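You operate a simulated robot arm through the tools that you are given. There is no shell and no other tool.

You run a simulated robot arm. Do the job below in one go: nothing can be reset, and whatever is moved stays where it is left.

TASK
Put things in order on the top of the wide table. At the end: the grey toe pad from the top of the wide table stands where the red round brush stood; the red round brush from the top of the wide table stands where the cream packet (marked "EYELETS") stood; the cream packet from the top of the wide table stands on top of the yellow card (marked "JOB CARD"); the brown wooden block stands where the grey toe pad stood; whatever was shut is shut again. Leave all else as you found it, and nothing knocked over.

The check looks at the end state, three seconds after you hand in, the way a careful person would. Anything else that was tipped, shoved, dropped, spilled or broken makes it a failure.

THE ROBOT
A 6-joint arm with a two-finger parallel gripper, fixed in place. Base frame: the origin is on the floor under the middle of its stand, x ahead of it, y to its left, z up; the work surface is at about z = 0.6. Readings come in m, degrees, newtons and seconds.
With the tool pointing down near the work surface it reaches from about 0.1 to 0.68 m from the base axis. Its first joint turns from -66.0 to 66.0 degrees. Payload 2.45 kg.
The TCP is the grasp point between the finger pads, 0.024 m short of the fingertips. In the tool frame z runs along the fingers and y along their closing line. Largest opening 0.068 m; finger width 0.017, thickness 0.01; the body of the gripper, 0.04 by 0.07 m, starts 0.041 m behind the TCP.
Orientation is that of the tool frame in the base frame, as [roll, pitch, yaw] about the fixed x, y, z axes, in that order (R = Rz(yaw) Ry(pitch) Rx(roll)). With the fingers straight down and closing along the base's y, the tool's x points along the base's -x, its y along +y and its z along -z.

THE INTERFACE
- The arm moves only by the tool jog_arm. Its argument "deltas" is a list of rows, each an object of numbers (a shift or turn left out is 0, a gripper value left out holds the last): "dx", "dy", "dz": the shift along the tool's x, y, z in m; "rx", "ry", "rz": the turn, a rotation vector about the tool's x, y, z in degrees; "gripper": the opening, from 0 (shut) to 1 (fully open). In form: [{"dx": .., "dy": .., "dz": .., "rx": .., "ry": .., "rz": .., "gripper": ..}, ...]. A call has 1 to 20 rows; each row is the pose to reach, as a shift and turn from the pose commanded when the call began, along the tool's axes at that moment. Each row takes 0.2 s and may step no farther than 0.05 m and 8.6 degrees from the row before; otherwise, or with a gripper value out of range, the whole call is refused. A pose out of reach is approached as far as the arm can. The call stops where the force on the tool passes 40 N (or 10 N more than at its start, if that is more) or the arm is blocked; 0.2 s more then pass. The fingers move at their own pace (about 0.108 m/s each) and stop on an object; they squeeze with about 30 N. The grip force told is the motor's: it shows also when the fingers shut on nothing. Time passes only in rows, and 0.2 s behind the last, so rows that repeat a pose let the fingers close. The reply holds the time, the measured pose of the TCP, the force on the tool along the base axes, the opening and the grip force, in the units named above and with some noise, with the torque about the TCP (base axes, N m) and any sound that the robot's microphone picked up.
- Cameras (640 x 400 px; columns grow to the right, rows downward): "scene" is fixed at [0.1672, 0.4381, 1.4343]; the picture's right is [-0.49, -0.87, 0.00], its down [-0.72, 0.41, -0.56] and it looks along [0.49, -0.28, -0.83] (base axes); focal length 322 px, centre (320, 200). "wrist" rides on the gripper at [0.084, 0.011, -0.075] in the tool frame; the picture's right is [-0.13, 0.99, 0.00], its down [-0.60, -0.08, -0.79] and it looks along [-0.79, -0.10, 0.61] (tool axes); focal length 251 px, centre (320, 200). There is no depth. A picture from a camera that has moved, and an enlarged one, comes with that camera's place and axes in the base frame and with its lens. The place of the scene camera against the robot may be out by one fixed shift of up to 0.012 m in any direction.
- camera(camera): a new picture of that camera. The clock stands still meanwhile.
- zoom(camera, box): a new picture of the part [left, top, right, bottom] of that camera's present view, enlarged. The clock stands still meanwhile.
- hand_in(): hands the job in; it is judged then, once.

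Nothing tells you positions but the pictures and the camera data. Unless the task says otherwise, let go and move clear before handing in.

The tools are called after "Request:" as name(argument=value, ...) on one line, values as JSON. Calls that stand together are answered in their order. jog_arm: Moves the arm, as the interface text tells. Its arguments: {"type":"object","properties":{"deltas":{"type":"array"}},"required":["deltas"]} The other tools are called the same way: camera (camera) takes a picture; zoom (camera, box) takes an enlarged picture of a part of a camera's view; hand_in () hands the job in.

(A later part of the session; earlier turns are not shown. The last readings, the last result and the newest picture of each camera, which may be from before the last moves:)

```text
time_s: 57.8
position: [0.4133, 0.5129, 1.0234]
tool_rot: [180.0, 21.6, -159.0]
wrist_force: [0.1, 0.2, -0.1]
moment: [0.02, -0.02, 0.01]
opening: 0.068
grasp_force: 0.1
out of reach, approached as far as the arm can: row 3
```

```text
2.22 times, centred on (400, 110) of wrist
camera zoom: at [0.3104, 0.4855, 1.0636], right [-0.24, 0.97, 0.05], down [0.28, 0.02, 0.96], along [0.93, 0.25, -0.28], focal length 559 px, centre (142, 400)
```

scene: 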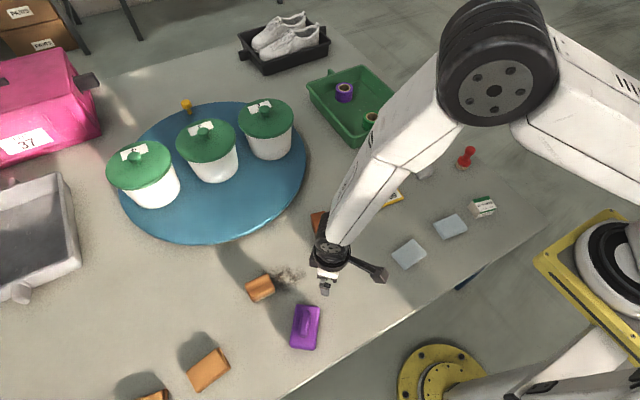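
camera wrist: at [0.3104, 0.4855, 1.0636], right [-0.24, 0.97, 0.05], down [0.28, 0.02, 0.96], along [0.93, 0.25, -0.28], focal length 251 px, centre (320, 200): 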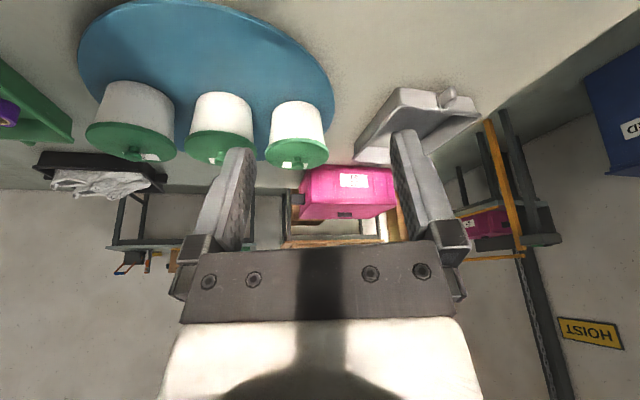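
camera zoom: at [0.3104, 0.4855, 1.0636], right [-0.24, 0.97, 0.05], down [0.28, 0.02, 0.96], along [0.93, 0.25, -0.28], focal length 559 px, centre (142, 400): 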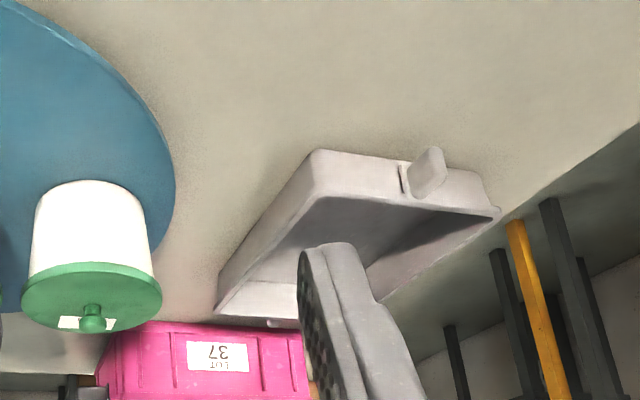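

Still nothing behind the pots or in the grey tray. I'll zoom through the tabletop tile by tile for anything I've missed, such as a flush hatch or a small box.

Request:
zoom(camera="scene", box=[240, 200, 440, 330])

Request:
zoom(camera="scene", box=[60, 220, 260, 350])

Request:
zoom(camera="scene", box=[440, 120, 640, 250])

Request:
zoom(camera="scene", box=[60, 60, 220, 160])

Request:
zoom(camera="scene", box=[0, 0, 240, 100])

Request:
zoom(camera="scene", box=[0, 160, 120, 400])

Request:
zoom(camera="scene", box=[520, 200, 640, 400])

Request:
zoom(camera="scene", box=[340, 0, 640, 160])

```text
3.08 times, centred on (340, 265) of scene
camera zoom: at [0.1672, 0.4381, 1.4343], right [-0.49, -0.87, 0.0], down [-0.72, 0.41, -0.56], along [0.49, -0.28, -0.83], focal length 991 px, centre (258, 0)
```

zoom: 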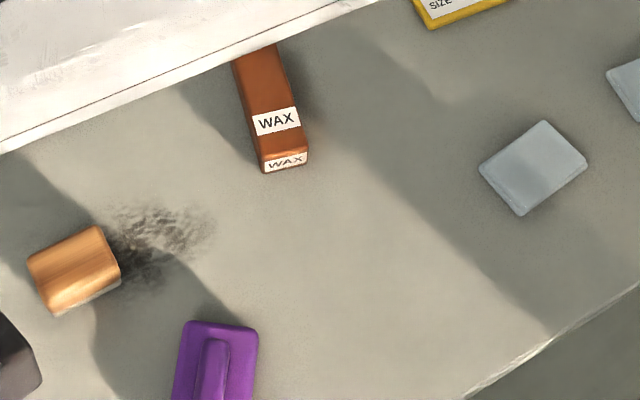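

```text
3.08 times, centred on (160, 285) of scene
camera zoom: at [0.1672, 0.4381, 1.4343], right [-0.49, -0.87, 0.0], down [-0.72, 0.41, -0.56], along [0.49, -0.28, -0.83], focal length 991 px, centre (812, -62)
```

zoom: 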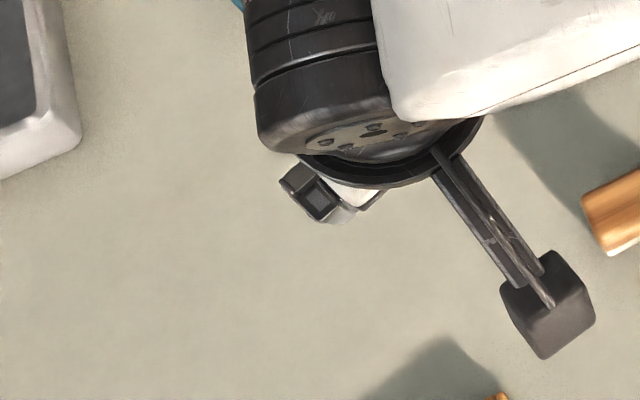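

```text
3.08 times, centred on (540, 185) of scene
camera zoom: at [0.1672, 0.4381, 1.4343], right [-0.49, -0.87, 0.0], down [-0.72, 0.41, -0.56], along [0.49, -0.28, -0.83], focal length 991 px, centre (-357, 246)
```

zoom: 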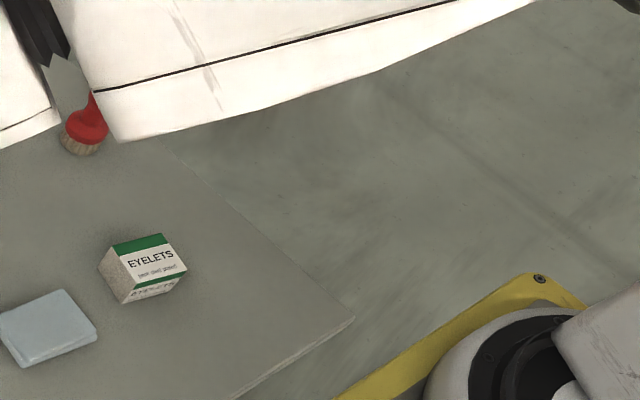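

```text
4.00 times, centred on (140, 110) of scene
camera zoom: at [0.1672, 0.4381, 1.4343], right [-0.49, -0.87, 0.0], down [-0.72, 0.41, -0.56], along [0.49, -0.28, -0.83], focal length 1289 px, centre (1040, 560)
```

zoom: 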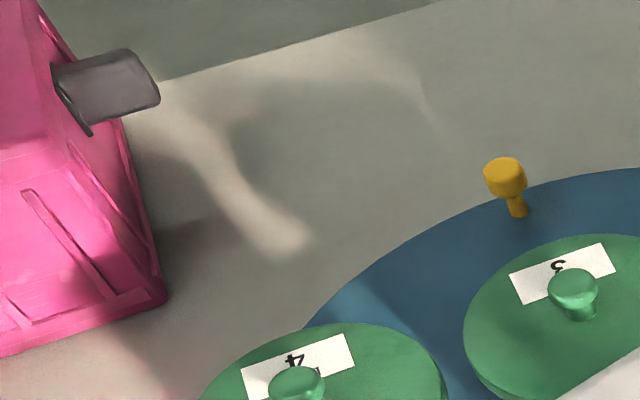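

```text
2.67 times, centred on (120, 50) of scene
camera zoom: at [0.1672, 0.4381, 1.4343], right [-0.49, -0.87, 0.0], down [-0.72, 0.41, -0.56], along [0.49, -0.28, -0.83], focal length 859 px, centre (853, 600)
```

zoom: 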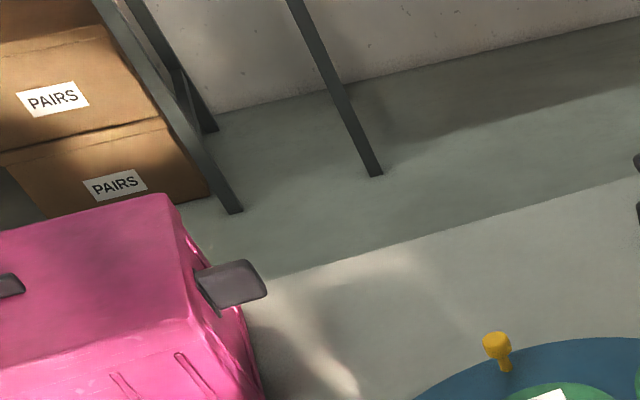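

```text
1.67 times, centred on (60, 280) of scene
camera zoom: at [0.1672, 0.4381, 1.4343], right [-0.49, -0.87, 0.0], down [-0.72, 0.41, -0.56], along [0.49, -0.28, -0.83], focal length 537 px, centre (753, 67)
```

zoom: 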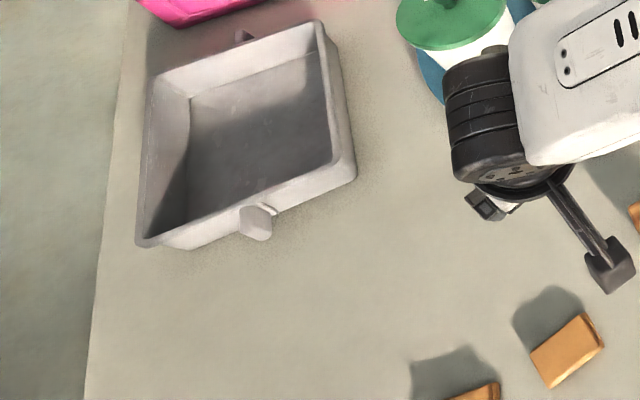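

```text
2.00 times, centred on (580, 300) of scene
camera zoom: at [0.1672, 0.4381, 1.4343], right [-0.49, -0.87, 0.0], down [-0.72, 0.41, -0.56], along [0.49, -0.28, -0.83], focal length 644 px, centre (-200, 0)
```

zoom: 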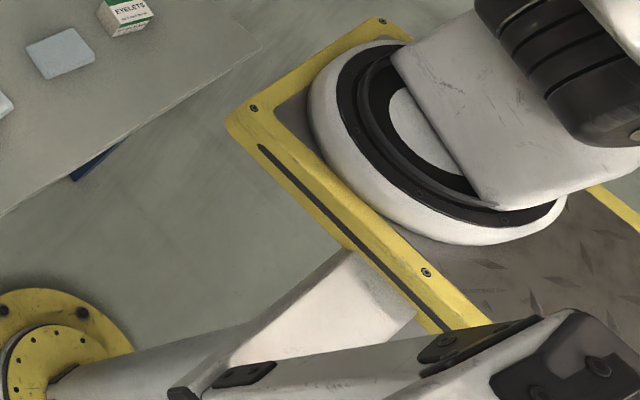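

```text
2.13 times, centred on (490, 80) of scene
camera zoom: at [0.1672, 0.4381, 1.4343], right [-0.49, -0.87, 0.0], down [-0.72, 0.41, -0.56], along [0.49, -0.28, -0.83], focal length 687 px, centre (-43, 456)
```

zoom: 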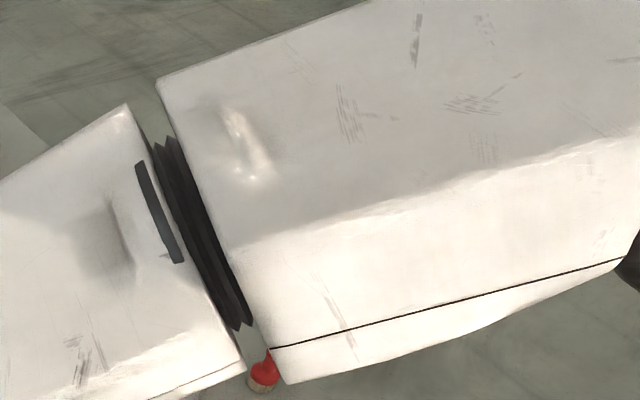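

I see that a zoom with a tall or flat box shows beyond the normal frame. I'll use that to look left, right and below the scene camera's usual view.

Request:
zoom(camera="scene", box=[0, 0, 10, 400])

Request:
zoom(camera="scene", box=[0, 390, 640, 400])

Request:
zoom(camera="scene", box=[630, 0, 640, 400])

Request:
zoom(camera="scene", box=[0, 0, 640, 10])

```text
1.00 times, centred on (5, 200) of scene (not enlarged: the box is as wide or as high as the picture)
camera zoom: at [0.1672, 0.4381, 1.4343], right [-0.49, -0.87, 0.0], down [-0.72, 0.41, -0.56], along [0.49, -0.28, -0.83], focal length 322 px, centre (635, 200)
```

zoom: 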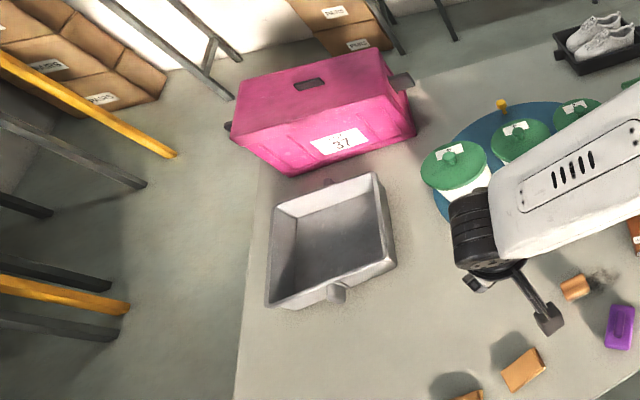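

```text
1.00 times, centred on (320, 395) of scene (not enlarged: the box is as wide or as high as the picture)
camera zoom: at [0.1672, 0.4381, 1.4343], right [-0.49, -0.87, 0.0], down [-0.72, 0.41, -0.56], along [0.49, -0.28, -0.83], focal length 322 px, centre (320, 5)
```

zoom: 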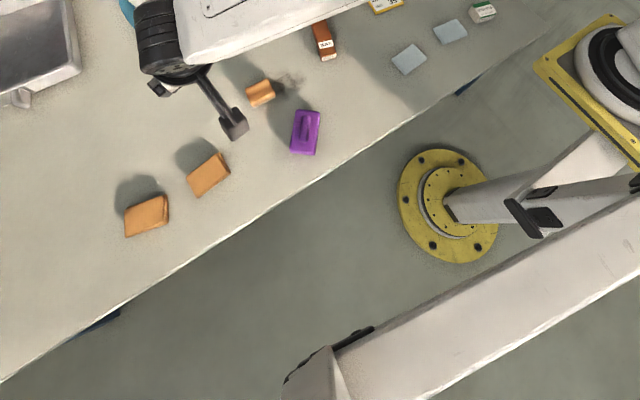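

```text
1.00 times, centred on (635, 200) of scene (not enlarged: the box is as wide or as high as the picture)
camera zoom: at [0.1672, 0.4381, 1.4343], right [-0.49, -0.87, 0.0], down [-0.72, 0.41, -0.56], along [0.49, -0.28, -0.83], focal length 322 px, centre (5, 200)
```

zoom: 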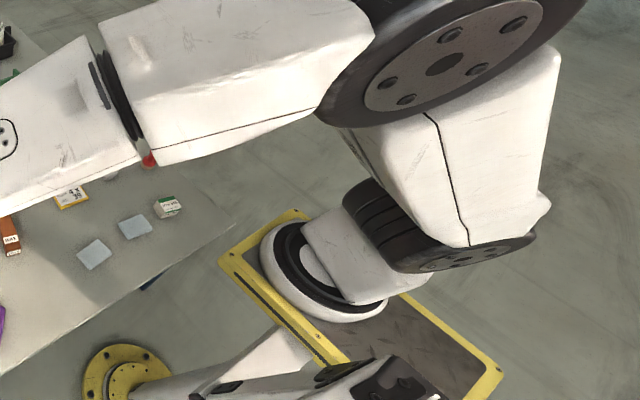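

```text
1.00 times, centred on (320, 5) of scene (not enlarged: the box is as wide or as high as the picture)
camera zoom: at [0.1672, 0.4381, 1.4343], right [-0.49, -0.87, 0.0], down [-0.72, 0.41, -0.56], along [0.49, -0.28, -0.83], focal length 322 px, centre (320, 395)
```

zoom: 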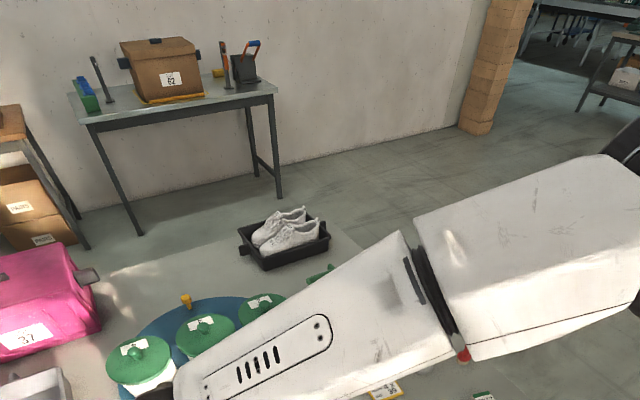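

The wider views show no other container in reach. I'll go in close and low on the wooden item near (0.48, 0.44) to judge whether it's really a brush or a block.

Request:
jog_arm(deltas=[{"ry": 7}, {"ry": 14}, {"ry": 21.6}])

Request:
jog_arm(deltas=[{"dx": 0.0, "dy": -0.02, "dz": 0.03, "rz": -4}, {"dx": 0.0, "dy": -0.04, "dz": 0.06, "rz": -8}, {"dx": 0.0, "dy": -0.06, "dz": 0.09, "rz": -12}, {"dx": 0.005, "dy": -0.08, "dz": 0.12, "rz": -16}, {"dx": 0.005, "dy": -0.1, "dz": 0.15, "rz": -20}, {"dx": 0.008, "dy": -0.118, "dz": 0.18, "rz": -24}, {"dx": 0.008, "dy": -0.118, "dz": 0.22, "rz": -24}])

Request:
camera(camera="wrist")

```text
time_s: 58.6
position: [0.4143, 0.5111, 1.0247]
tool_rot: [-179.9, -0.1, -159.1]
wrist_force: [-0.3, -0.7, -0.1]
moment: [-0.02, 0.03, -0.01]
opening: 0.0679
grasp_force: 0.0
```

```text
time_s: 60.2
position: [0.4506, 0.3961, 0.8034]
tool_rot: [180.0, -0.1, -135.0]
wrist_force: [-0.8, 0.2, 0.1]
moment: [-0.03, 0.0, -0.03]
opening: 0.0681
grasp_force: 0.1
```

```text
taken
camera wrist: at [0.3837, 0.3457, 0.8797], right [-0.61, 0.79, 0.0], down [0.48, 0.37, 0.79], along [0.63, 0.48, -0.61], focal length 251 px, centre (320, 200)
```

wrist: 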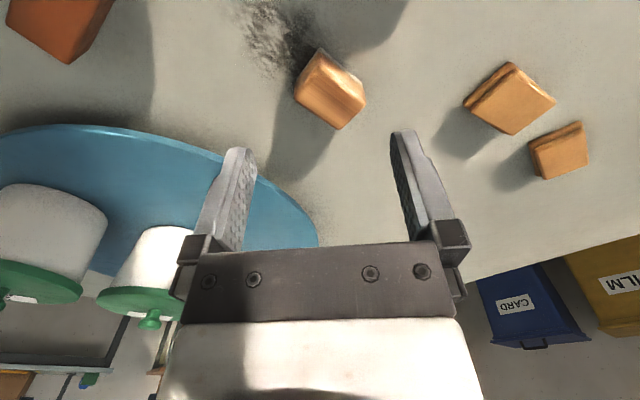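

Now lower and tilt up to get a low-angle view of it.

Request:
jog_arm(deltas=[{"dz": 0.02, "ry": -6}, {"dz": 0.04, "ry": -12}, {"dz": 0.06, "ry": -18}, {"dz": 0.08, "ry": -24}, {"dz": 0.09, "ry": -30}])

Request:
camera(camera="wrist")

Request:
zoom(camera="wrist", box=[240, 20, 400, 160])

```text
time_s: 61.4
position: [0.4496, 0.3823, 0.7298]
tool_rot: [-177.8, 19.6, -142.4]
wrist_force: [0.7, 0.4, -0.5]
moment: [-0.01, 0.03, 0.03]
opening: 0.0682
grasp_force: 0.1
out of reach, approached as far as the arm can: row 4, 5
```

```text
taken
camera wrist: at [0.3591, 0.3311, 0.7717], right [-0.5, 0.87, 0.01], down [0.27, 0.15, 0.95], along [0.83, 0.47, -0.31], focal length 251 px, centre (320, 200)
```

wrist: 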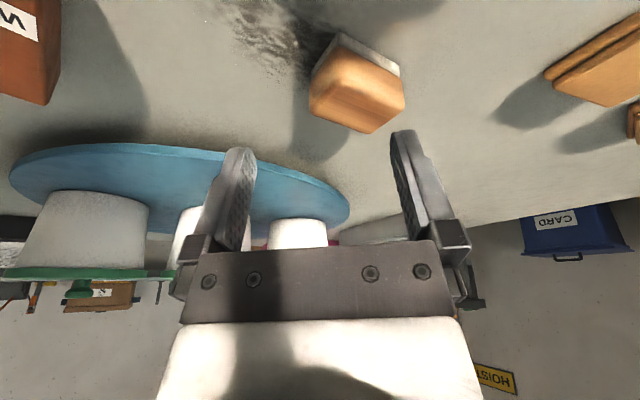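

```text
2.86 times, centred on (320, 90) of wrist
camera zoom: at [0.3591, 0.3311, 0.7717], right [-0.5, 0.87, 0.01], down [0.27, 0.15, 0.95], along [0.83, 0.47, -0.31], focal length 718 px, centre (320, 514)
```

zoom: 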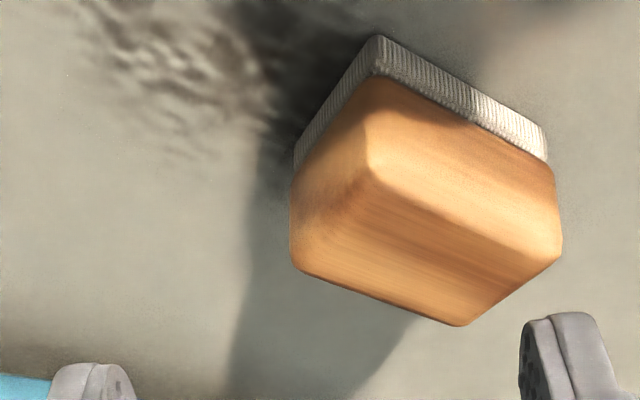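

The wooden piece is a wood body on a thin ribbed pale sole. Before deciding, I'll scan the far items (shoe tray, crate, back of turntable) at higher zoom with the scene camera.

Request:
zoom(camera="scene", box=[235, 5, 335, 75])

Request:
zoom(camera="scene", box=[300, 60, 380, 140])

Request:
zoom(camera="scene", box=[230, 260, 310, 310])

Request:
zoom(camera="wrist", box=[0, 130, 120, 310])

```text
5.71 times, centred on (285, 40) of scene
camera zoom: at [0.1672, 0.4381, 1.4343], right [-0.49, -0.87, 0.0], down [-0.72, 0.41, -0.56], along [0.49, -0.28, -0.83], focal length 1841 px, centre (520, 1114)
```

zoom: 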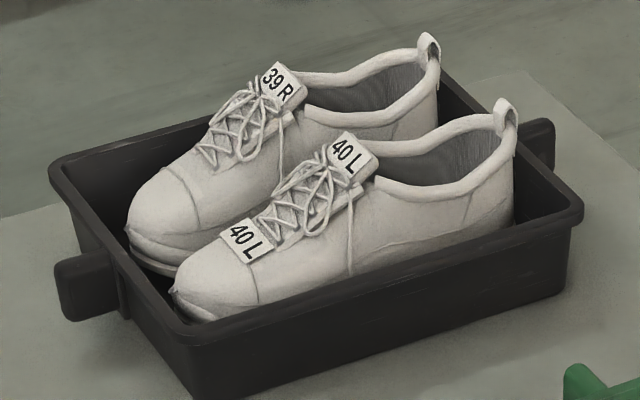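

```text
5.00 times, centred on (340, 100) of scene
camera zoom: at [0.1672, 0.4381, 1.4343], right [-0.49, -0.87, 0.0], down [-0.72, 0.41, -0.56], along [0.49, -0.28, -0.83], focal length 1611 px, centre (220, 700)
```

zoom: 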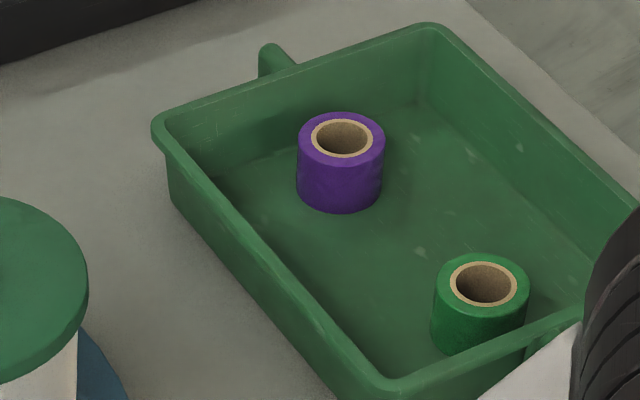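

```text
8.00 times, centred on (270, 285) of scene
camera zoom: at [0.1672, 0.4381, 1.4343], right [-0.49, -0.87, 0.0], down [-0.72, 0.41, -0.56], along [0.49, -0.28, -0.83], focal length 2578 px, centre (720, -480)
```

zoom: 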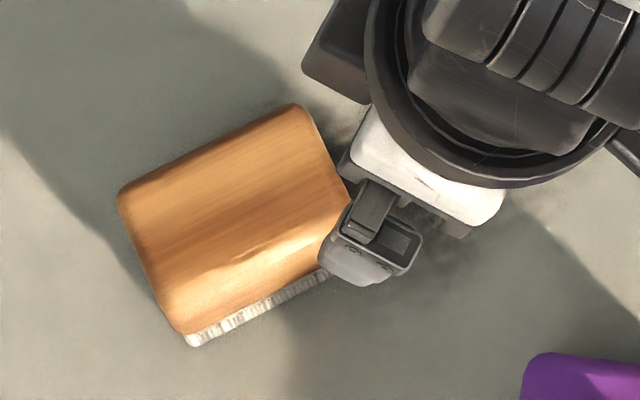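

```text
2.22 times, centred on (60, 220) of wrist
camera zoom: at [0.3591, 0.3311, 0.7717], right [-0.5, 0.87, 0.01], down [0.27, 0.15, 0.95], along [0.83, 0.47, -0.31], focal length 559 px, centre (898, 156)
```

zoom: 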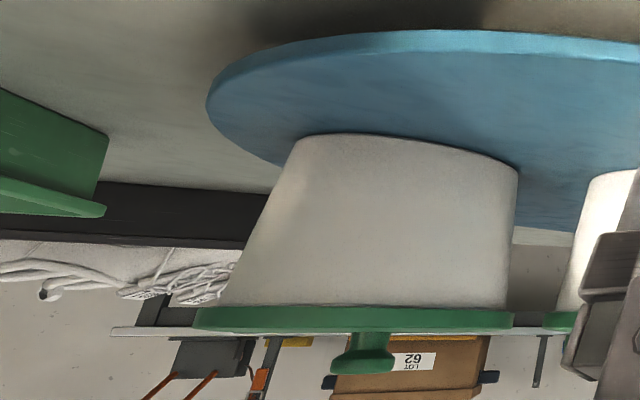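

No block visible anywhere else, and everything beyond about 0.7 m is out of the arm's working range. While I keep that question open, I'll start with the clear part of the job: the packet, red brush and toe pad. First I'll level the tool and move to look at the packet.

Request:
jog_arm(deltas=[{"dz": -0.04, "ry": 7}, {"dz": -0.08, "ry": 14}, {"dz": -0.12, "ry": 20}])

```text
time_s: 62.2
position: [0.4157, 0.3639, 0.8451]
tool_rot: [-175.5, 0.2, -136.4]
wrist_force: [-0.1, -0.3, 0.6]
moment: [0.03, 0.02, 0.0]
opening: 0.068
grasp_force: 0.1
```

Request:
jog_arm(deltas=[{"rx": -4.5, "dz": -0.03}])

Request:
jog_arm(deltas=[{"dx": 0.02, "dy": -0.02, "rz": 5}, {"dx": 0.04, "dy": -0.055, "rz": 10}, {"dx": 0.06, "dy": -0.09, "rz": 15}, {"dx": 0.08, "dy": -0.125, "rz": 20}, {"dx": 0.1, "dy": -0.16, "rz": 25}, {"dx": 0.12, "dy": -0.195, "rz": 30}, {"dx": 0.14, "dy": -0.23, "rz": 35}, {"dx": 0.16, "dy": -0.265, "rz": 40}, {"dx": 0.18, "dy": -0.3, "rz": 43.6}])

```text
time_s: 62.6
position: [0.4154, 0.3664, 0.8736]
tool_rot: [180.0, 0.3, -136.5]
wrist_force: [0.6, 0.8, 0.2]
moment: [0.02, -0.02, 0.01]
opening: 0.0679
grasp_force: 0.0
```

```text
time_s: 64.6
position: [0.4915, 0.0206, 0.8696]
tool_rot: [179.6, 0.2, 179.7]
wrist_force: [0.2, -1.1, 0.2]
moment: [0.05, -0.01, 0.0]
opening: 0.0683
grasp_force: 0.1
```

Request:
jog_arm(deltas=[{"dx": 0.0245, "dy": -0.0366, "dz": 0.01}, {"dx": 0.049, "dy": -0.0731, "dz": 0.02}, {"dx": 0.0735, "dy": -0.1097, "dz": 0.03}, {"dx": 0.098, "dy": -0.1463, "dz": 0.04}, {"dx": 0.1225, "dy": -0.1829, "dz": 0.05}, {"dx": 0.147, "dy": -0.2194, "dz": 0.06}, {"dx": 0.1715, "dy": -0.256, "dz": 0.07}])

Request:
camera(camera="wrist")

Request:
zoom(camera="wrist", box=[240, 80, 400, 220])

```text
time_s: 66.2
position: [0.3195, -0.2297, 0.7992]
tool_rot: [179.8, 0.2, 179.8]
wrist_force: [0.3, -0.1, 0.6]
moment: [0.02, -0.01, -0.02]
opening: 0.0682
grasp_force: 0.1
```

```text
taken
camera wrist: at [0.2346, -0.2198, 0.8747], right [0.13, 0.99, 0.01], down [0.6, -0.08, 0.8], along [0.79, -0.1, -0.61], focal length 251 px, centre (320, 200)
```

wrist: 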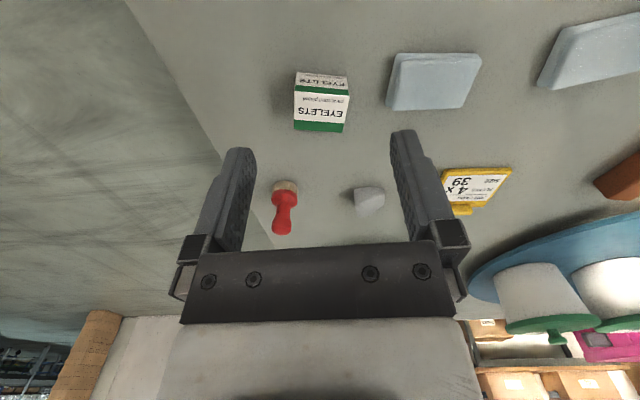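

```text
2.86 times, centred on (320, 150) of wrist
camera zoom: at [0.2346, -0.2198, 0.8747], right [0.13, 0.99, 0.01], down [0.6, -0.08, 0.8], along [0.79, -0.1, -0.61], focal length 718 px, centre (320, 343)
```

zoom: 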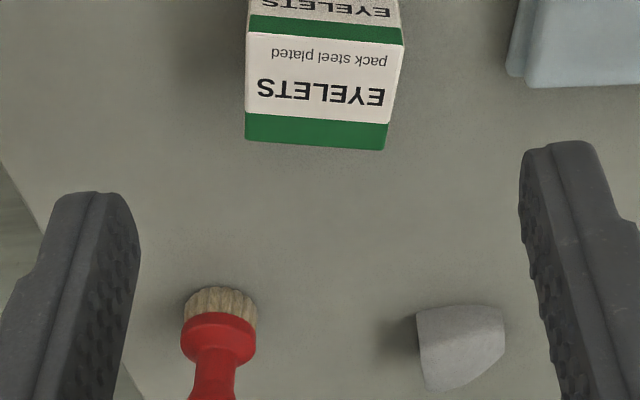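

I can see the packet clearly: footprint about 5 cm square, top near z ≈ 0.632, centre around (0.39, -0.24), turned about 13°. I'll move above it with the fingers aligned to its sides and check the centring.

Request:
jog_arm(deltas=[{"dx": -0.035, "dy": -0.004, "dz": 0.02, "rz": 6.5}, {"dx": -0.0733, "dy": -0.0088, "dz": 0.04, "rz": 13}])

Request:
camera(camera="wrist")

Request:
zoom(camera="wrist", box=[240, 0, 400, 120])

```text
time_s: 66.8
position: [0.3919, -0.2421, 0.7584]
tool_rot: [179.6, 0.1, 166.7]
wrist_force: [0.5, -0.4, 0.9]
moment: [0.01, -0.01, 0.02]
opening: 0.0679
grasp_force: 0.1
```

```text
taken
camera wrist: at [0.3131, -0.211, 0.8351], right [0.35, 0.94, 0.01], down [0.57, -0.22, 0.79], along [0.74, -0.28, -0.61], focal length 251 px, centre (320, 200)
```

wrist: 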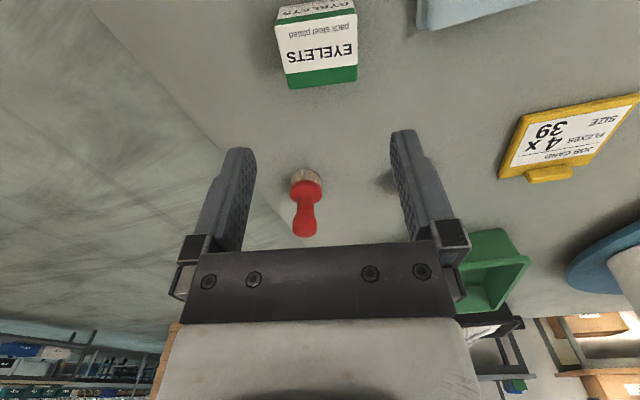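

```text
3.33 times, centred on (320, 60) of wrist
camera zoom: at [0.3131, -0.211, 0.8351], right [0.35, 0.94, 0.01], down [0.57, -0.22, 0.79], along [0.74, -0.28, -0.61], focal length 838 px, centre (320, 667)
```

zoom: 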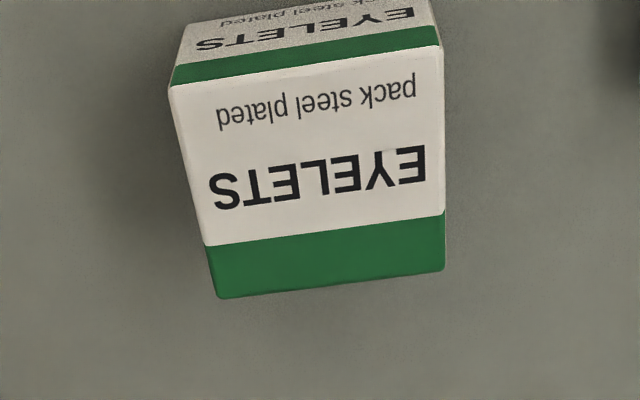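

Image geometry puts the packet exactly centred under the tool: 46 mm × 56 mm. I'll turn 90° so the fingers close across the 46 mm side for more clearance.

Request:
jog_arm(deltas=[{"rz": 8.5}, {"rz": 17}, {"rz": 25.5}, {"rz": 34}, {"rz": 42.5}, {"rz": 51}, {"rz": 59.5}, {"rz": 68}, {"rz": 76.5}, {"rz": 85}, {"rz": 90}])

Request:
zoom(camera="wrist", box=[240, 0, 400, 120])

```text
time_s: 69.2
position: [0.3921, -0.2397, 0.7592]
tool_rot: [179.8, -0.4, 76.7]
wrist_force: [1.1, 0.0, -0.5]
moment: [-0.03, 0.03, 0.0]
opening: 0.0681
grasp_force: 0.1
```

```text
3.33 times, centred on (320, 60) of wrist
camera zoom: at [0.4214, -0.1609, 0.8358], right [0.93, -0.35, 0.0], down [-0.22, -0.57, 0.79], along [-0.28, -0.74, -0.61], focal length 838 px, centre (320, 667)
```

zoom: 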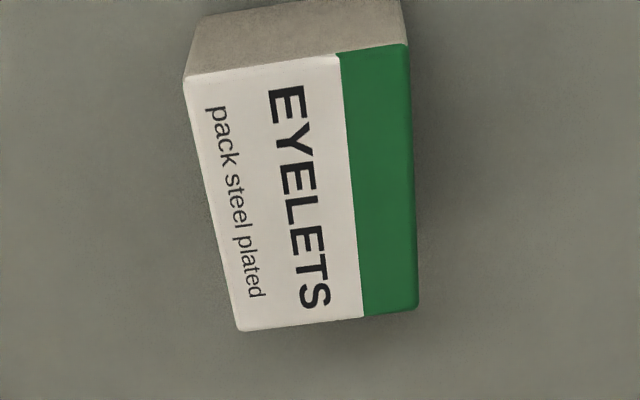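

Comparing both views gives a small camera bias; the packet's true centre is about (-1, -3) mm from the tool axis. I'll correct, descend and grip.

Request:
jog_arm(deltas=[{"dx": -0.0014, "dy": -0.003, "dz": 0.04}, {"dx": -0.0014, "dy": -0.003, "dz": 0.08}, {"dx": -0.0014, "dy": -0.003, "dz": 0.11}, {"dx": -0.0014, "dy": -0.003, "dz": 0.122}, {"dx": -0.0014, "dy": -0.003, "dz": 0.128}, {"dx": -0.0014, "dy": -0.003, "dz": 0.128}])

Request:
jog_arm(deltas=[{"gripper": 0.75}, {"gripper": 0.6}, {"gripper": 0}, {"gripper": 0}])

```text
time_s: 70.6
position: [0.3898, -0.2384, 0.6309]
tool_rot: [179.7, -0.3, 76.8]
wrist_force: [-0.1, 0.3, -0.1]
moment: [-0.03, -0.01, 0.03]
opening: 0.0679
grasp_force: 0.2
```

```text
time_s: 71.6
position: [0.3905, -0.2403, 0.6314]
tool_rot: [179.7, -0.3, 76.8]
wrist_force: [0.3, -1.0, 0.3]
moment: [-0.02, 0.02, 0.01]
opening: 0.0454
grasp_force: 30.1
```

Packet is gripped (45 mm). I'll lift it and carry it over the job card, which I place at centre about (0.59, -0.018), turned about 6°.

Request:
jog_arm(deltas=[{"dz": -0.01, "gripper": 0}, {"dz": -0.045, "gripper": 0}, {"dz": -0.09, "gripper": 0}, {"dz": -0.12, "gripper": 0}, {"dx": 0.037, "dy": 0.0198, "dz": -0.12, "rz": -1, "gripper": 0}, {"dx": 0.074, "dy": 0.0397, "dz": -0.12, "rz": -2, "gripper": 0}, {"dx": 0.111, "dy": 0.0595, "dz": -0.12, "rz": -3, "gripper": 0}, {"dx": 0.1485, "dy": 0.0794, "dz": -0.12, "rz": -4, "gripper": 0}, {"dx": 0.1857, "dy": 0.0992, "dz": -0.12, "rz": -5, "gripper": 0}, {"dx": 0.2228, "dy": 0.119, "dz": -0.12, "rz": -6, "gripper": 0}, {"dx": 0.26, "dy": 0.1389, "dz": -0.12, "rz": -7, "gripper": 0}])

Request:
camera(camera="wrist")

Request:
camera(camera="scene")

```text
time_s: 74.0
position: [0.5821, -0.0173, 0.7526]
tool_rot: [179.8, -0.2, 83.8]
wrist_force: [0.3, -0.8, -0.7]
moment: [-0.02, -0.02, -0.03]
opening: 0.0457
grasp_force: 30.0
```

```text
taken
camera wrist: at [0.6024, 0.0651, 0.8286], right [0.97, -0.24, 0.0], down [-0.15, -0.6, 0.79], along [-0.18, -0.77, -0.61], focal length 251 px, centre (320, 200)
```

wrist: 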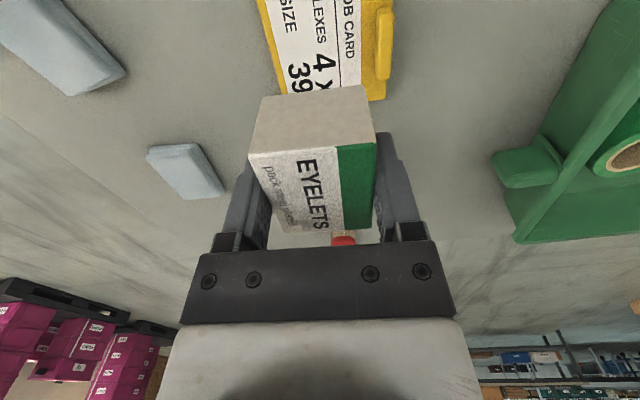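

```text
taken
```

scene: 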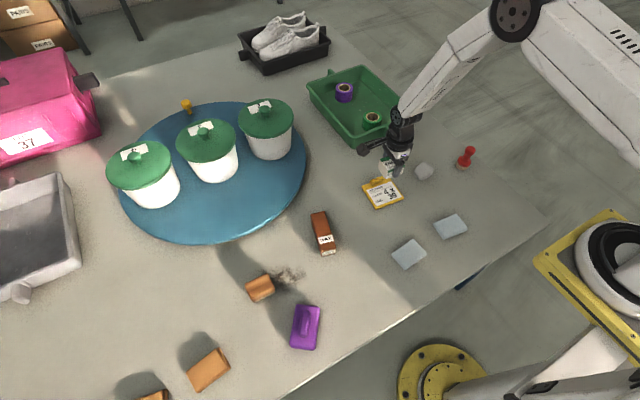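

Request:
zoom(camera="wrist", box=[240, 0, 420, 110])

Request:
zoom(camera="scene", box=[340, 130, 440, 220])

```text
3.56 times, centred on (330, 55) of wrist
camera zoom: at [0.6024, 0.0651, 0.8286], right [0.97, -0.24, 0.0], down [-0.15, -0.6, 0.79], along [-0.18, -0.77, -0.61], focal length 894 px, centre (284, 716)
```

zoom: 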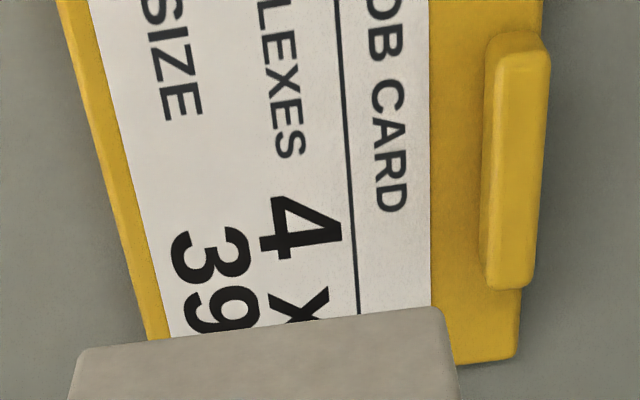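

```text
4.44 times, centred on (390, 175) of scene
camera zoom: at [0.1672, 0.4381, 1.4343], right [-0.49, -0.87, 0.0], down [-0.72, 0.41, -0.56], along [0.49, -0.28, -0.83], focal length 1432 px, centre (9, 311)
```

zoom: 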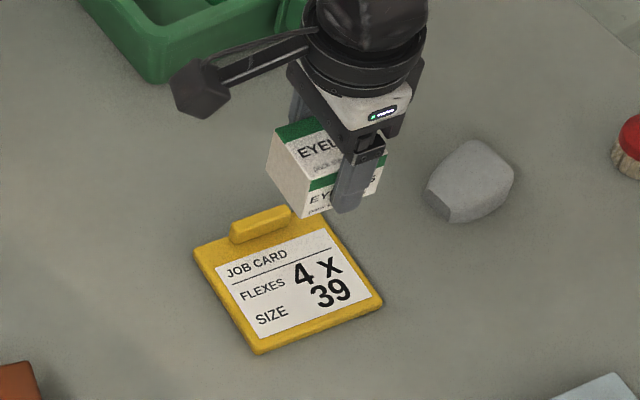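

The packet is already lined up over the flat paper area, clear of the clip. I'll lower it until it touches.

Request:
jog_arm(deltas=[{"dz": 0.04, "gripper": 0}, {"dz": 0.08, "gripper": 0}, {"dz": 0.1, "gripper": 0}, {"dz": 0.105, "gripper": 0}])

Request:
jog_arm(deltas=[{"dz": 0.0015, "gripper": 0}, {"dz": 0.003, "gripper": 0}])

Request:
zoom(camera="scene", box=[355, 150, 425, 215])

```text
time_s: 75.0
position: [0.5831, -0.0193, 0.6493]
tool_rot: [179.8, -0.3, 83.7]
wrist_force: [-0.9, 0.0, -0.4]
moment: [0.02, 0.01, -0.02]
opening: 0.0455
grasp_force: 30.0
```

```text
time_s: 75.6
position: [0.5844, -0.0174, 0.6451]
tool_rot: [179.8, -0.4, 83.8]
wrist_force: [0.2, 0.5, -1.8]
moment: [0.02, -0.03, 0.0]
opening: 0.0454
grasp_force: 29.6
```

```text
6.15 times, centred on (390, 182) of scene
camera zoom: at [0.1672, 0.4381, 1.4343], right [-0.49, -0.87, 0.0], down [-0.72, 0.41, -0.56], along [0.49, -0.28, -0.83], focal length 1983 px, centre (-111, 308)
```

zoom: 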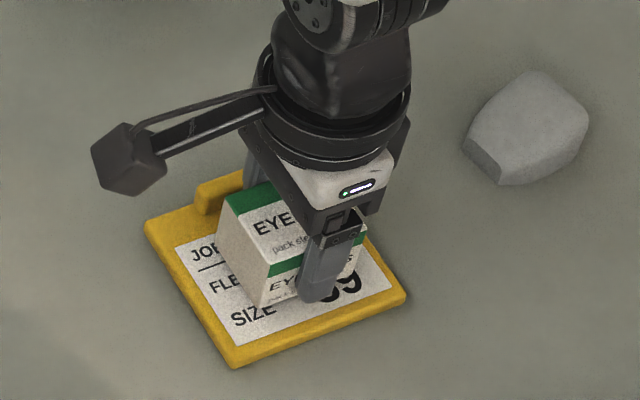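

Request:
jog_arm(deltas=[{"dz": 0.001, "gripper": 0}, {"dz": 0.002, "gripper": 0}, {"dz": 0.002, "gripper": 0}])

Request:
jog_arm(deltas=[{"dz": 0.001, "gripper": 0}, {"dz": 0.002, "gripper": 0}, {"dz": 0.002, "gripper": 0}])

```text
time_s: 76.4
position: [0.5846, -0.0185, 0.6426]
tool_rot: [179.8, -0.3, 83.7]
wrist_force: [0.2, 0.7, -1.2]
moment: [0.01, 0.01, 0.04]
opening: 0.0454
grasp_force: 29.9
```

```text
time_s: 77.2
position: [0.5831, -0.0168, 0.6405]
tool_rot: [179.8, -0.3, 83.9]
wrist_force: [-0.2, -0.9, -0.5]
moment: [-0.03, -0.01, -0.01]
opening: 0.0455
grasp_force: 30.2
```

Request:
jog_arm(deltas=[{"dz": 0.001, "gripper": 0}, {"dz": 0.002, "gripper": 0}, {"dz": 0.002, "gripper": 0}])

Request:
zoom(camera="scene", box=[355, 150, 425, 215])

```text
time_s: 78.0
position: [0.5839, -0.0185, 0.6391]
tool_rot: [179.7, -0.3, 83.8]
wrist_force: [-7.3, 0.6, 25.9]
moment: [0.02, 0.32, 0.02]
opening: 0.0455
grasp_force: 29.6
```

```text
6.15 times, centred on (390, 182) of scene
camera zoom: at [0.1666, 0.4381, 1.4343], right [-0.49, -0.87, 0.0], down [-0.72, 0.41, -0.56], along [0.49, -0.28, -0.83], focal length 1983 px, centre (-111, 308)
```

zoom: 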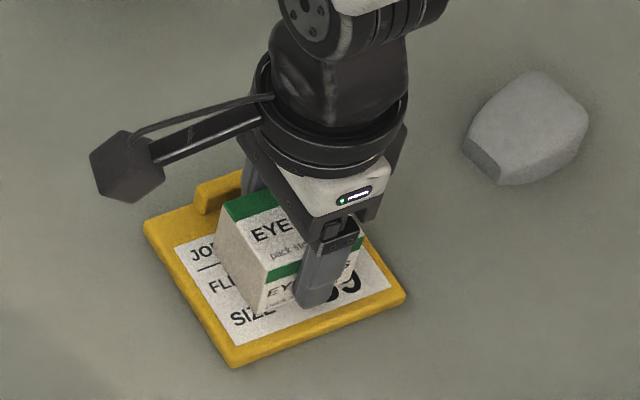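

Contact (26 N). I'll ease back up by about 1.5 mm to relieve the press, then open and rise straight up.

Request:
jog_arm(deltas=[{"dz": -0.0015, "gripper": 0}, {"dz": -0.0015, "gripper": 0}])

Request:
jog_arm(deltas=[{"gripper": 0.75}, {"gripper": 0.85}, {"gripper": 1}, {"gripper": 1}])

Request:
jog_arm(deltas=[{"dz": -0.02}, {"dz": -0.05}, {"dz": -0.09}, {"dz": -0.13}])

Request:
camera(camera="wrist")

Request:
camera(camera="scene")

```text
time_s: 78.6
position: [0.5834, -0.0183, 0.6401]
tool_rot: [179.7, -0.3, 83.7]
wrist_force: [1.5, -2.0, 11.1]
moment: [-0.05, 0.07, 0.0]
opening: 0.0454
grasp_force: 30.8
```

```text
time_s: 79.6
position: [0.584, -0.0186, 0.6394]
tool_rot: [179.8, -0.4, 83.9]
wrist_force: [-0.5, 0.3, -0.4]
moment: [-0.02, 0.02, 0.02]
opening: 0.0678
grasp_force: 0.0
```

```text
time_s: 80.6
position: [0.5833, -0.0193, 0.7715]
tool_rot: [179.8, -0.2, 83.8]
wrist_force: [0.1, 0.2, 0.0]
moment: [0.04, 0.0, -0.01]
opening: 0.0681
grasp_force: 0.0
```

```text
taken
camera wrist: at [0.6033, 0.064, 0.8472], right [0.97, -0.24, 0.0], down [-0.15, -0.6, 0.79], along [-0.19, -0.77, -0.61], focal length 251 px, centre (320, 200)
```

wrist: 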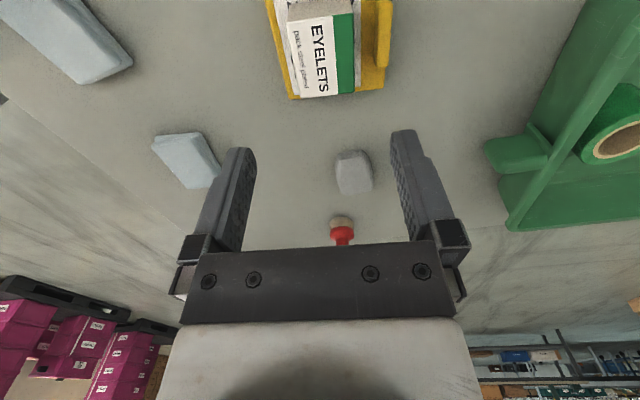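

```text
taken
```

scene: 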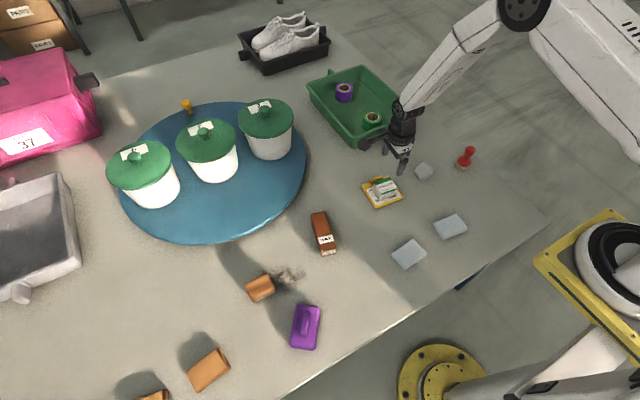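

The packet stands squarely on the card. Next is the red brush: I'll move toward it and look closely.

Request:
jog_arm(deltas=[{"dx": -0.034, "dy": -0.0104, "dz": -0.005, "rz": -8.1}, {"dx": -0.068, "dy": -0.0208, "dz": -0.01, "rz": -16.2}, {"dx": -0.1014, "dy": -0.0312, "dz": -0.01, "rz": -24.4}, {"dx": -0.1352, "dy": -0.0416, "dz": -0.01, "rz": -32.5}, {"dx": -0.169, "dy": -0.052, "dz": -0.01, "rz": -40.6}, {"dx": -0.2029, "dy": -0.0624, "dz": -0.01, "rz": -48.8}, {"dx": -0.2367, "dy": -0.0728, "dz": -0.01, "rz": -56.9}, {"dx": -0.2705, "dy": -0.0832, "dz": -0.01, "rz": -65}])

Request:
camera(camera="wrist")

Request:
zoom(camera="wrist", box=[250, 80, 400, 220])

Request:
zoom(camera="scene", box=[400, 120, 520, 220])

```text
time_s: 82.4
position: [0.472, -0.2808, 0.7774]
tool_rot: [179.6, -0.1, 149.0]
wrist_force: [0.0, -0.3, 0.2]
moment: [0.01, -0.02, 0.0]
opening: 0.0681
grasp_force: 0.0
```

```text
taken
camera wrist: at [0.4051, -0.2267, 0.8531], right [0.62, 0.78, 0.01], down [0.47, -0.38, 0.79], along [0.62, -0.49, -0.61], focal length 251 px, centre (320, 200)
```

wrist: 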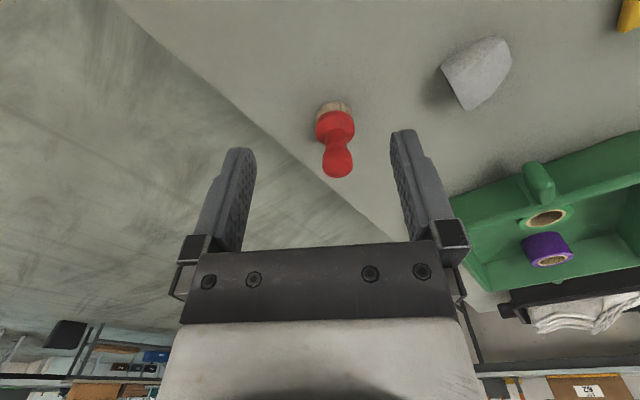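

```text
2.86 times, centred on (325, 150) of wrist
camera zoom: at [0.4051, -0.2267, 0.8531], right [0.62, 0.78, 0.01], down [0.47, -0.38, 0.79], along [0.62, -0.49, -0.61], focal length 718 px, centre (306, 343)
```

zoom: 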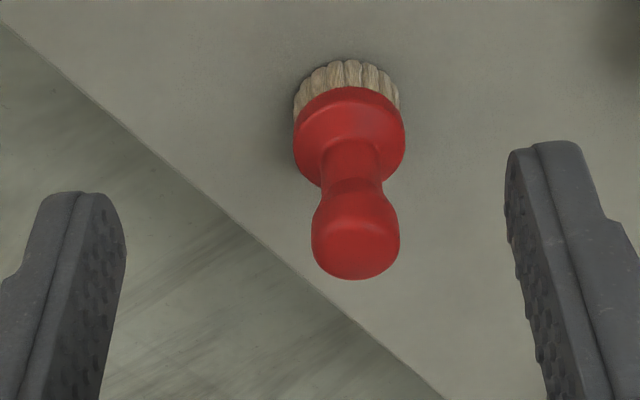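

```text
4.00 times, centred on (460, 170) of scene
camera zoom: at [0.1672, 0.4381, 1.4343], right [-0.49, -0.87, 0.0], down [-0.72, 0.41, -0.56], along [0.49, -0.28, -0.83], focal length 1289 px, centre (-240, 320)
```

zoom: 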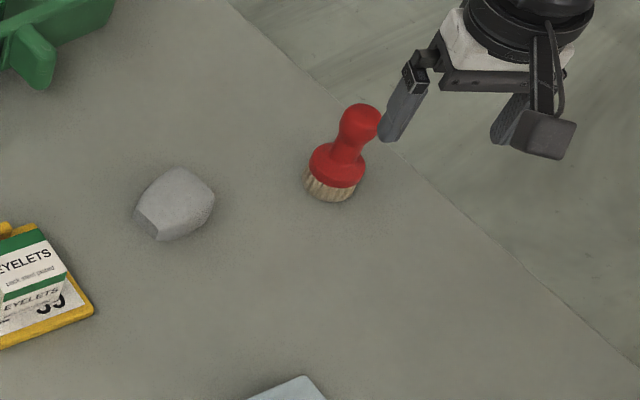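

The brush is at about (0.550, -0.320), with a 42 mm base, a knob centred near z ≈ 0.669 and its top near z ≈ 0.684. I'll move directly above and verify the centring.

Request:
jog_arm(deltas=[{"dx": -0.0435, "dy": 0.003}, {"dx": -0.087, "dy": 0.006}])

Request:
zoom(camera="wrist", box=[240, 0, 400, 120])

Request:
zoom(camera="scene", box=[420, 110, 500, 190])

```text
time_s: 83.0
position: [0.5499, -0.322, 0.7771]
tool_rot: [179.7, -0.1, 148.8]
wrist_force: [0.2, 0.4, 0.4]
moment: [0.04, 0.0, 0.03]
opening: 0.0678
grasp_force: 0.1
```

```text
3.33 times, centred on (320, 60) of wrist
camera zoom: at [0.4832, -0.2684, 0.8526], right [0.62, 0.78, 0.01], down [0.47, -0.38, 0.79], along [0.62, -0.49, -0.61], focal length 838 px, centre (320, 667)
```

zoom: 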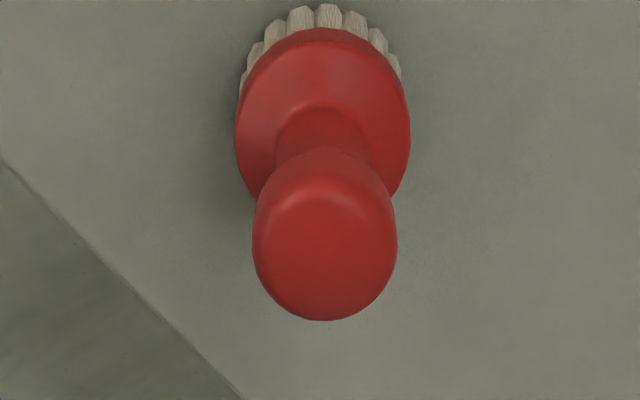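

```text
5.00 times, centred on (460, 150) of scene
camera zoom: at [0.1672, 0.4381, 1.4343], right [-0.49, -0.87, 0.0], down [-0.72, 0.41, -0.56], along [0.49, -0.28, -0.83], focal length 1611 px, centre (-380, 450)
```

zoom: 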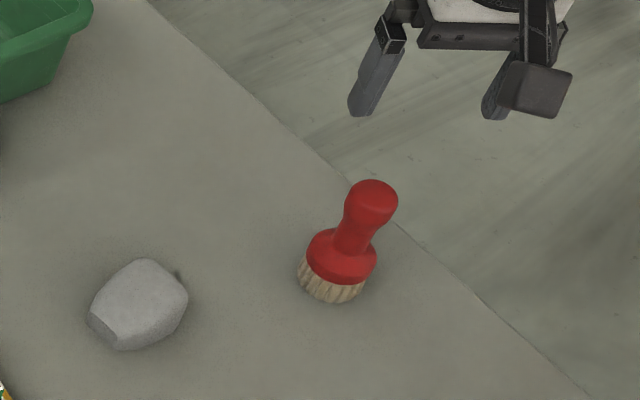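

Well centred (within 1-2 mm). I'll descend to grip it around the knob and neck.

Request:
jog_arm(deltas=[{"dy": -0.001, "dz": 0.04}, {"dy": -0.001, "dz": 0.08}, {"dy": -0.001, "dz": 0.105}, {"dy": -0.001, "dz": 0.113}, {"dy": -0.001, "dz": 0.113}])

Request:
zoom(camera="scene", box=[420, 110, 500, 190])

```text
time_s: 84.2
position: [0.5477, -0.3203, 0.6661]
tool_rot: [179.6, 0.1, 148.8]
wrist_force: [0.4, 0.2, -0.4]
moment: [-0.02, -0.01, -0.03]
opening: 0.0679
grasp_force: 0.0
```

```text
5.00 times, centred on (460, 150) of scene
camera zoom: at [0.1672, 0.4381, 1.4343], right [-0.49, -0.87, 0.0], down [-0.72, 0.41, -0.56], along [0.49, -0.28, -0.83], focal length 1611 px, centre (-380, 450)
```

zoom: 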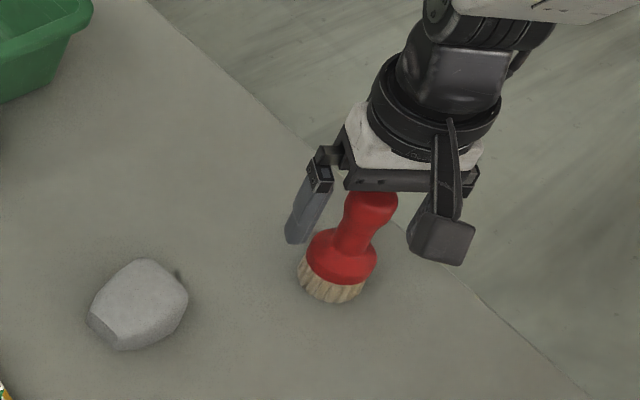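

Request:
jog_arm(deltas=[{"gripper": 0.6}, {"gripper": 0.5}, {"gripper": 0.4}, {"gripper": 0}, {"gripper": 0}])

Request:
zoom(camera="scene", box=[420, 110, 500, 190])

```text
time_s: 85.4
position: [0.5479, -0.3207, 0.6648]
tool_rot: [179.6, 0.1, 148.8]
wrist_force: [0.0, 0.6, 0.1]
moment: [-0.03, 0.04, 0.01]
opening: 0.0283
grasp_force: 30.0
```

```text
5.00 times, centred on (460, 150) of scene
camera zoom: at [0.1672, 0.4381, 1.4343], right [-0.49, -0.87, 0.0], down [-0.72, 0.41, -0.56], along [0.49, -0.28, -0.83], focal length 1611 px, centre (-380, 450)
```

zoom: 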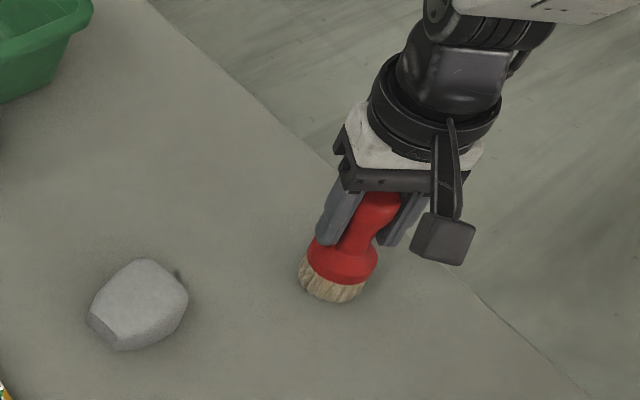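

Brush is held without shifting. I'll carry it to where the packet stood, about (0.390, -0.2395), and set it down at the same height.

Request:
jog_arm(deltas=[{"dz": -0.01, "gripper": 0}, {"dz": -0.04, "gripper": 0}, {"dz": -0.07, "gripper": 0}, {"dx": 0.0443, "dy": -0.0032, "dz": -0.07, "gripper": 0}, {"dx": 0.0886, "dy": -0.0063, "dz": -0.07, "gripper": 0}, {"dx": 0.1328, "dy": -0.0095, "dz": -0.07, "gripper": 0}, {"dx": 0.1771, "dy": -0.0126, "dz": -0.07, "gripper": 0}, {"dx": 0.1771, "dy": -0.0126, "dz": -0.07, "gripper": 0}])

Request:
zoom(camera="scene", box=[400, 120, 520, 240])

```text
time_s: 87.2
position: [0.3917, -0.2381, 0.7391]
tool_rot: [179.8, 0.1, 148.7]
wrist_force: [0.5, 0.4, -1.1]
moment: [0.0, 0.01, -0.03]
opening: 0.0283
grasp_force: 30.0
```

```text
3.33 times, centred on (460, 180) of scene
camera zoom: at [0.1672, 0.4381, 1.4343], right [-0.49, -0.87, 0.0], down [-0.72, 0.41, -0.56], along [0.49, -0.28, -0.83], focal length 1074 px, centre (-147, 267)
```

zoom: 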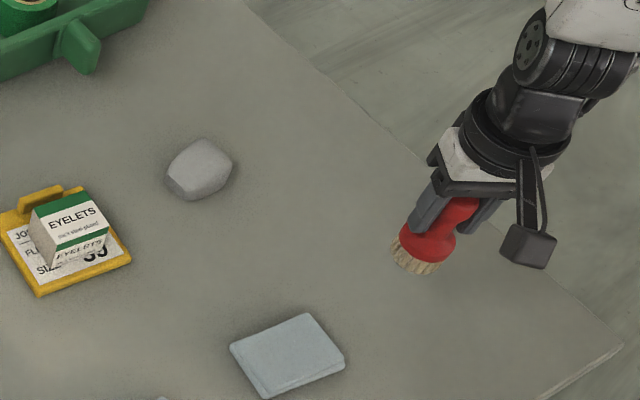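

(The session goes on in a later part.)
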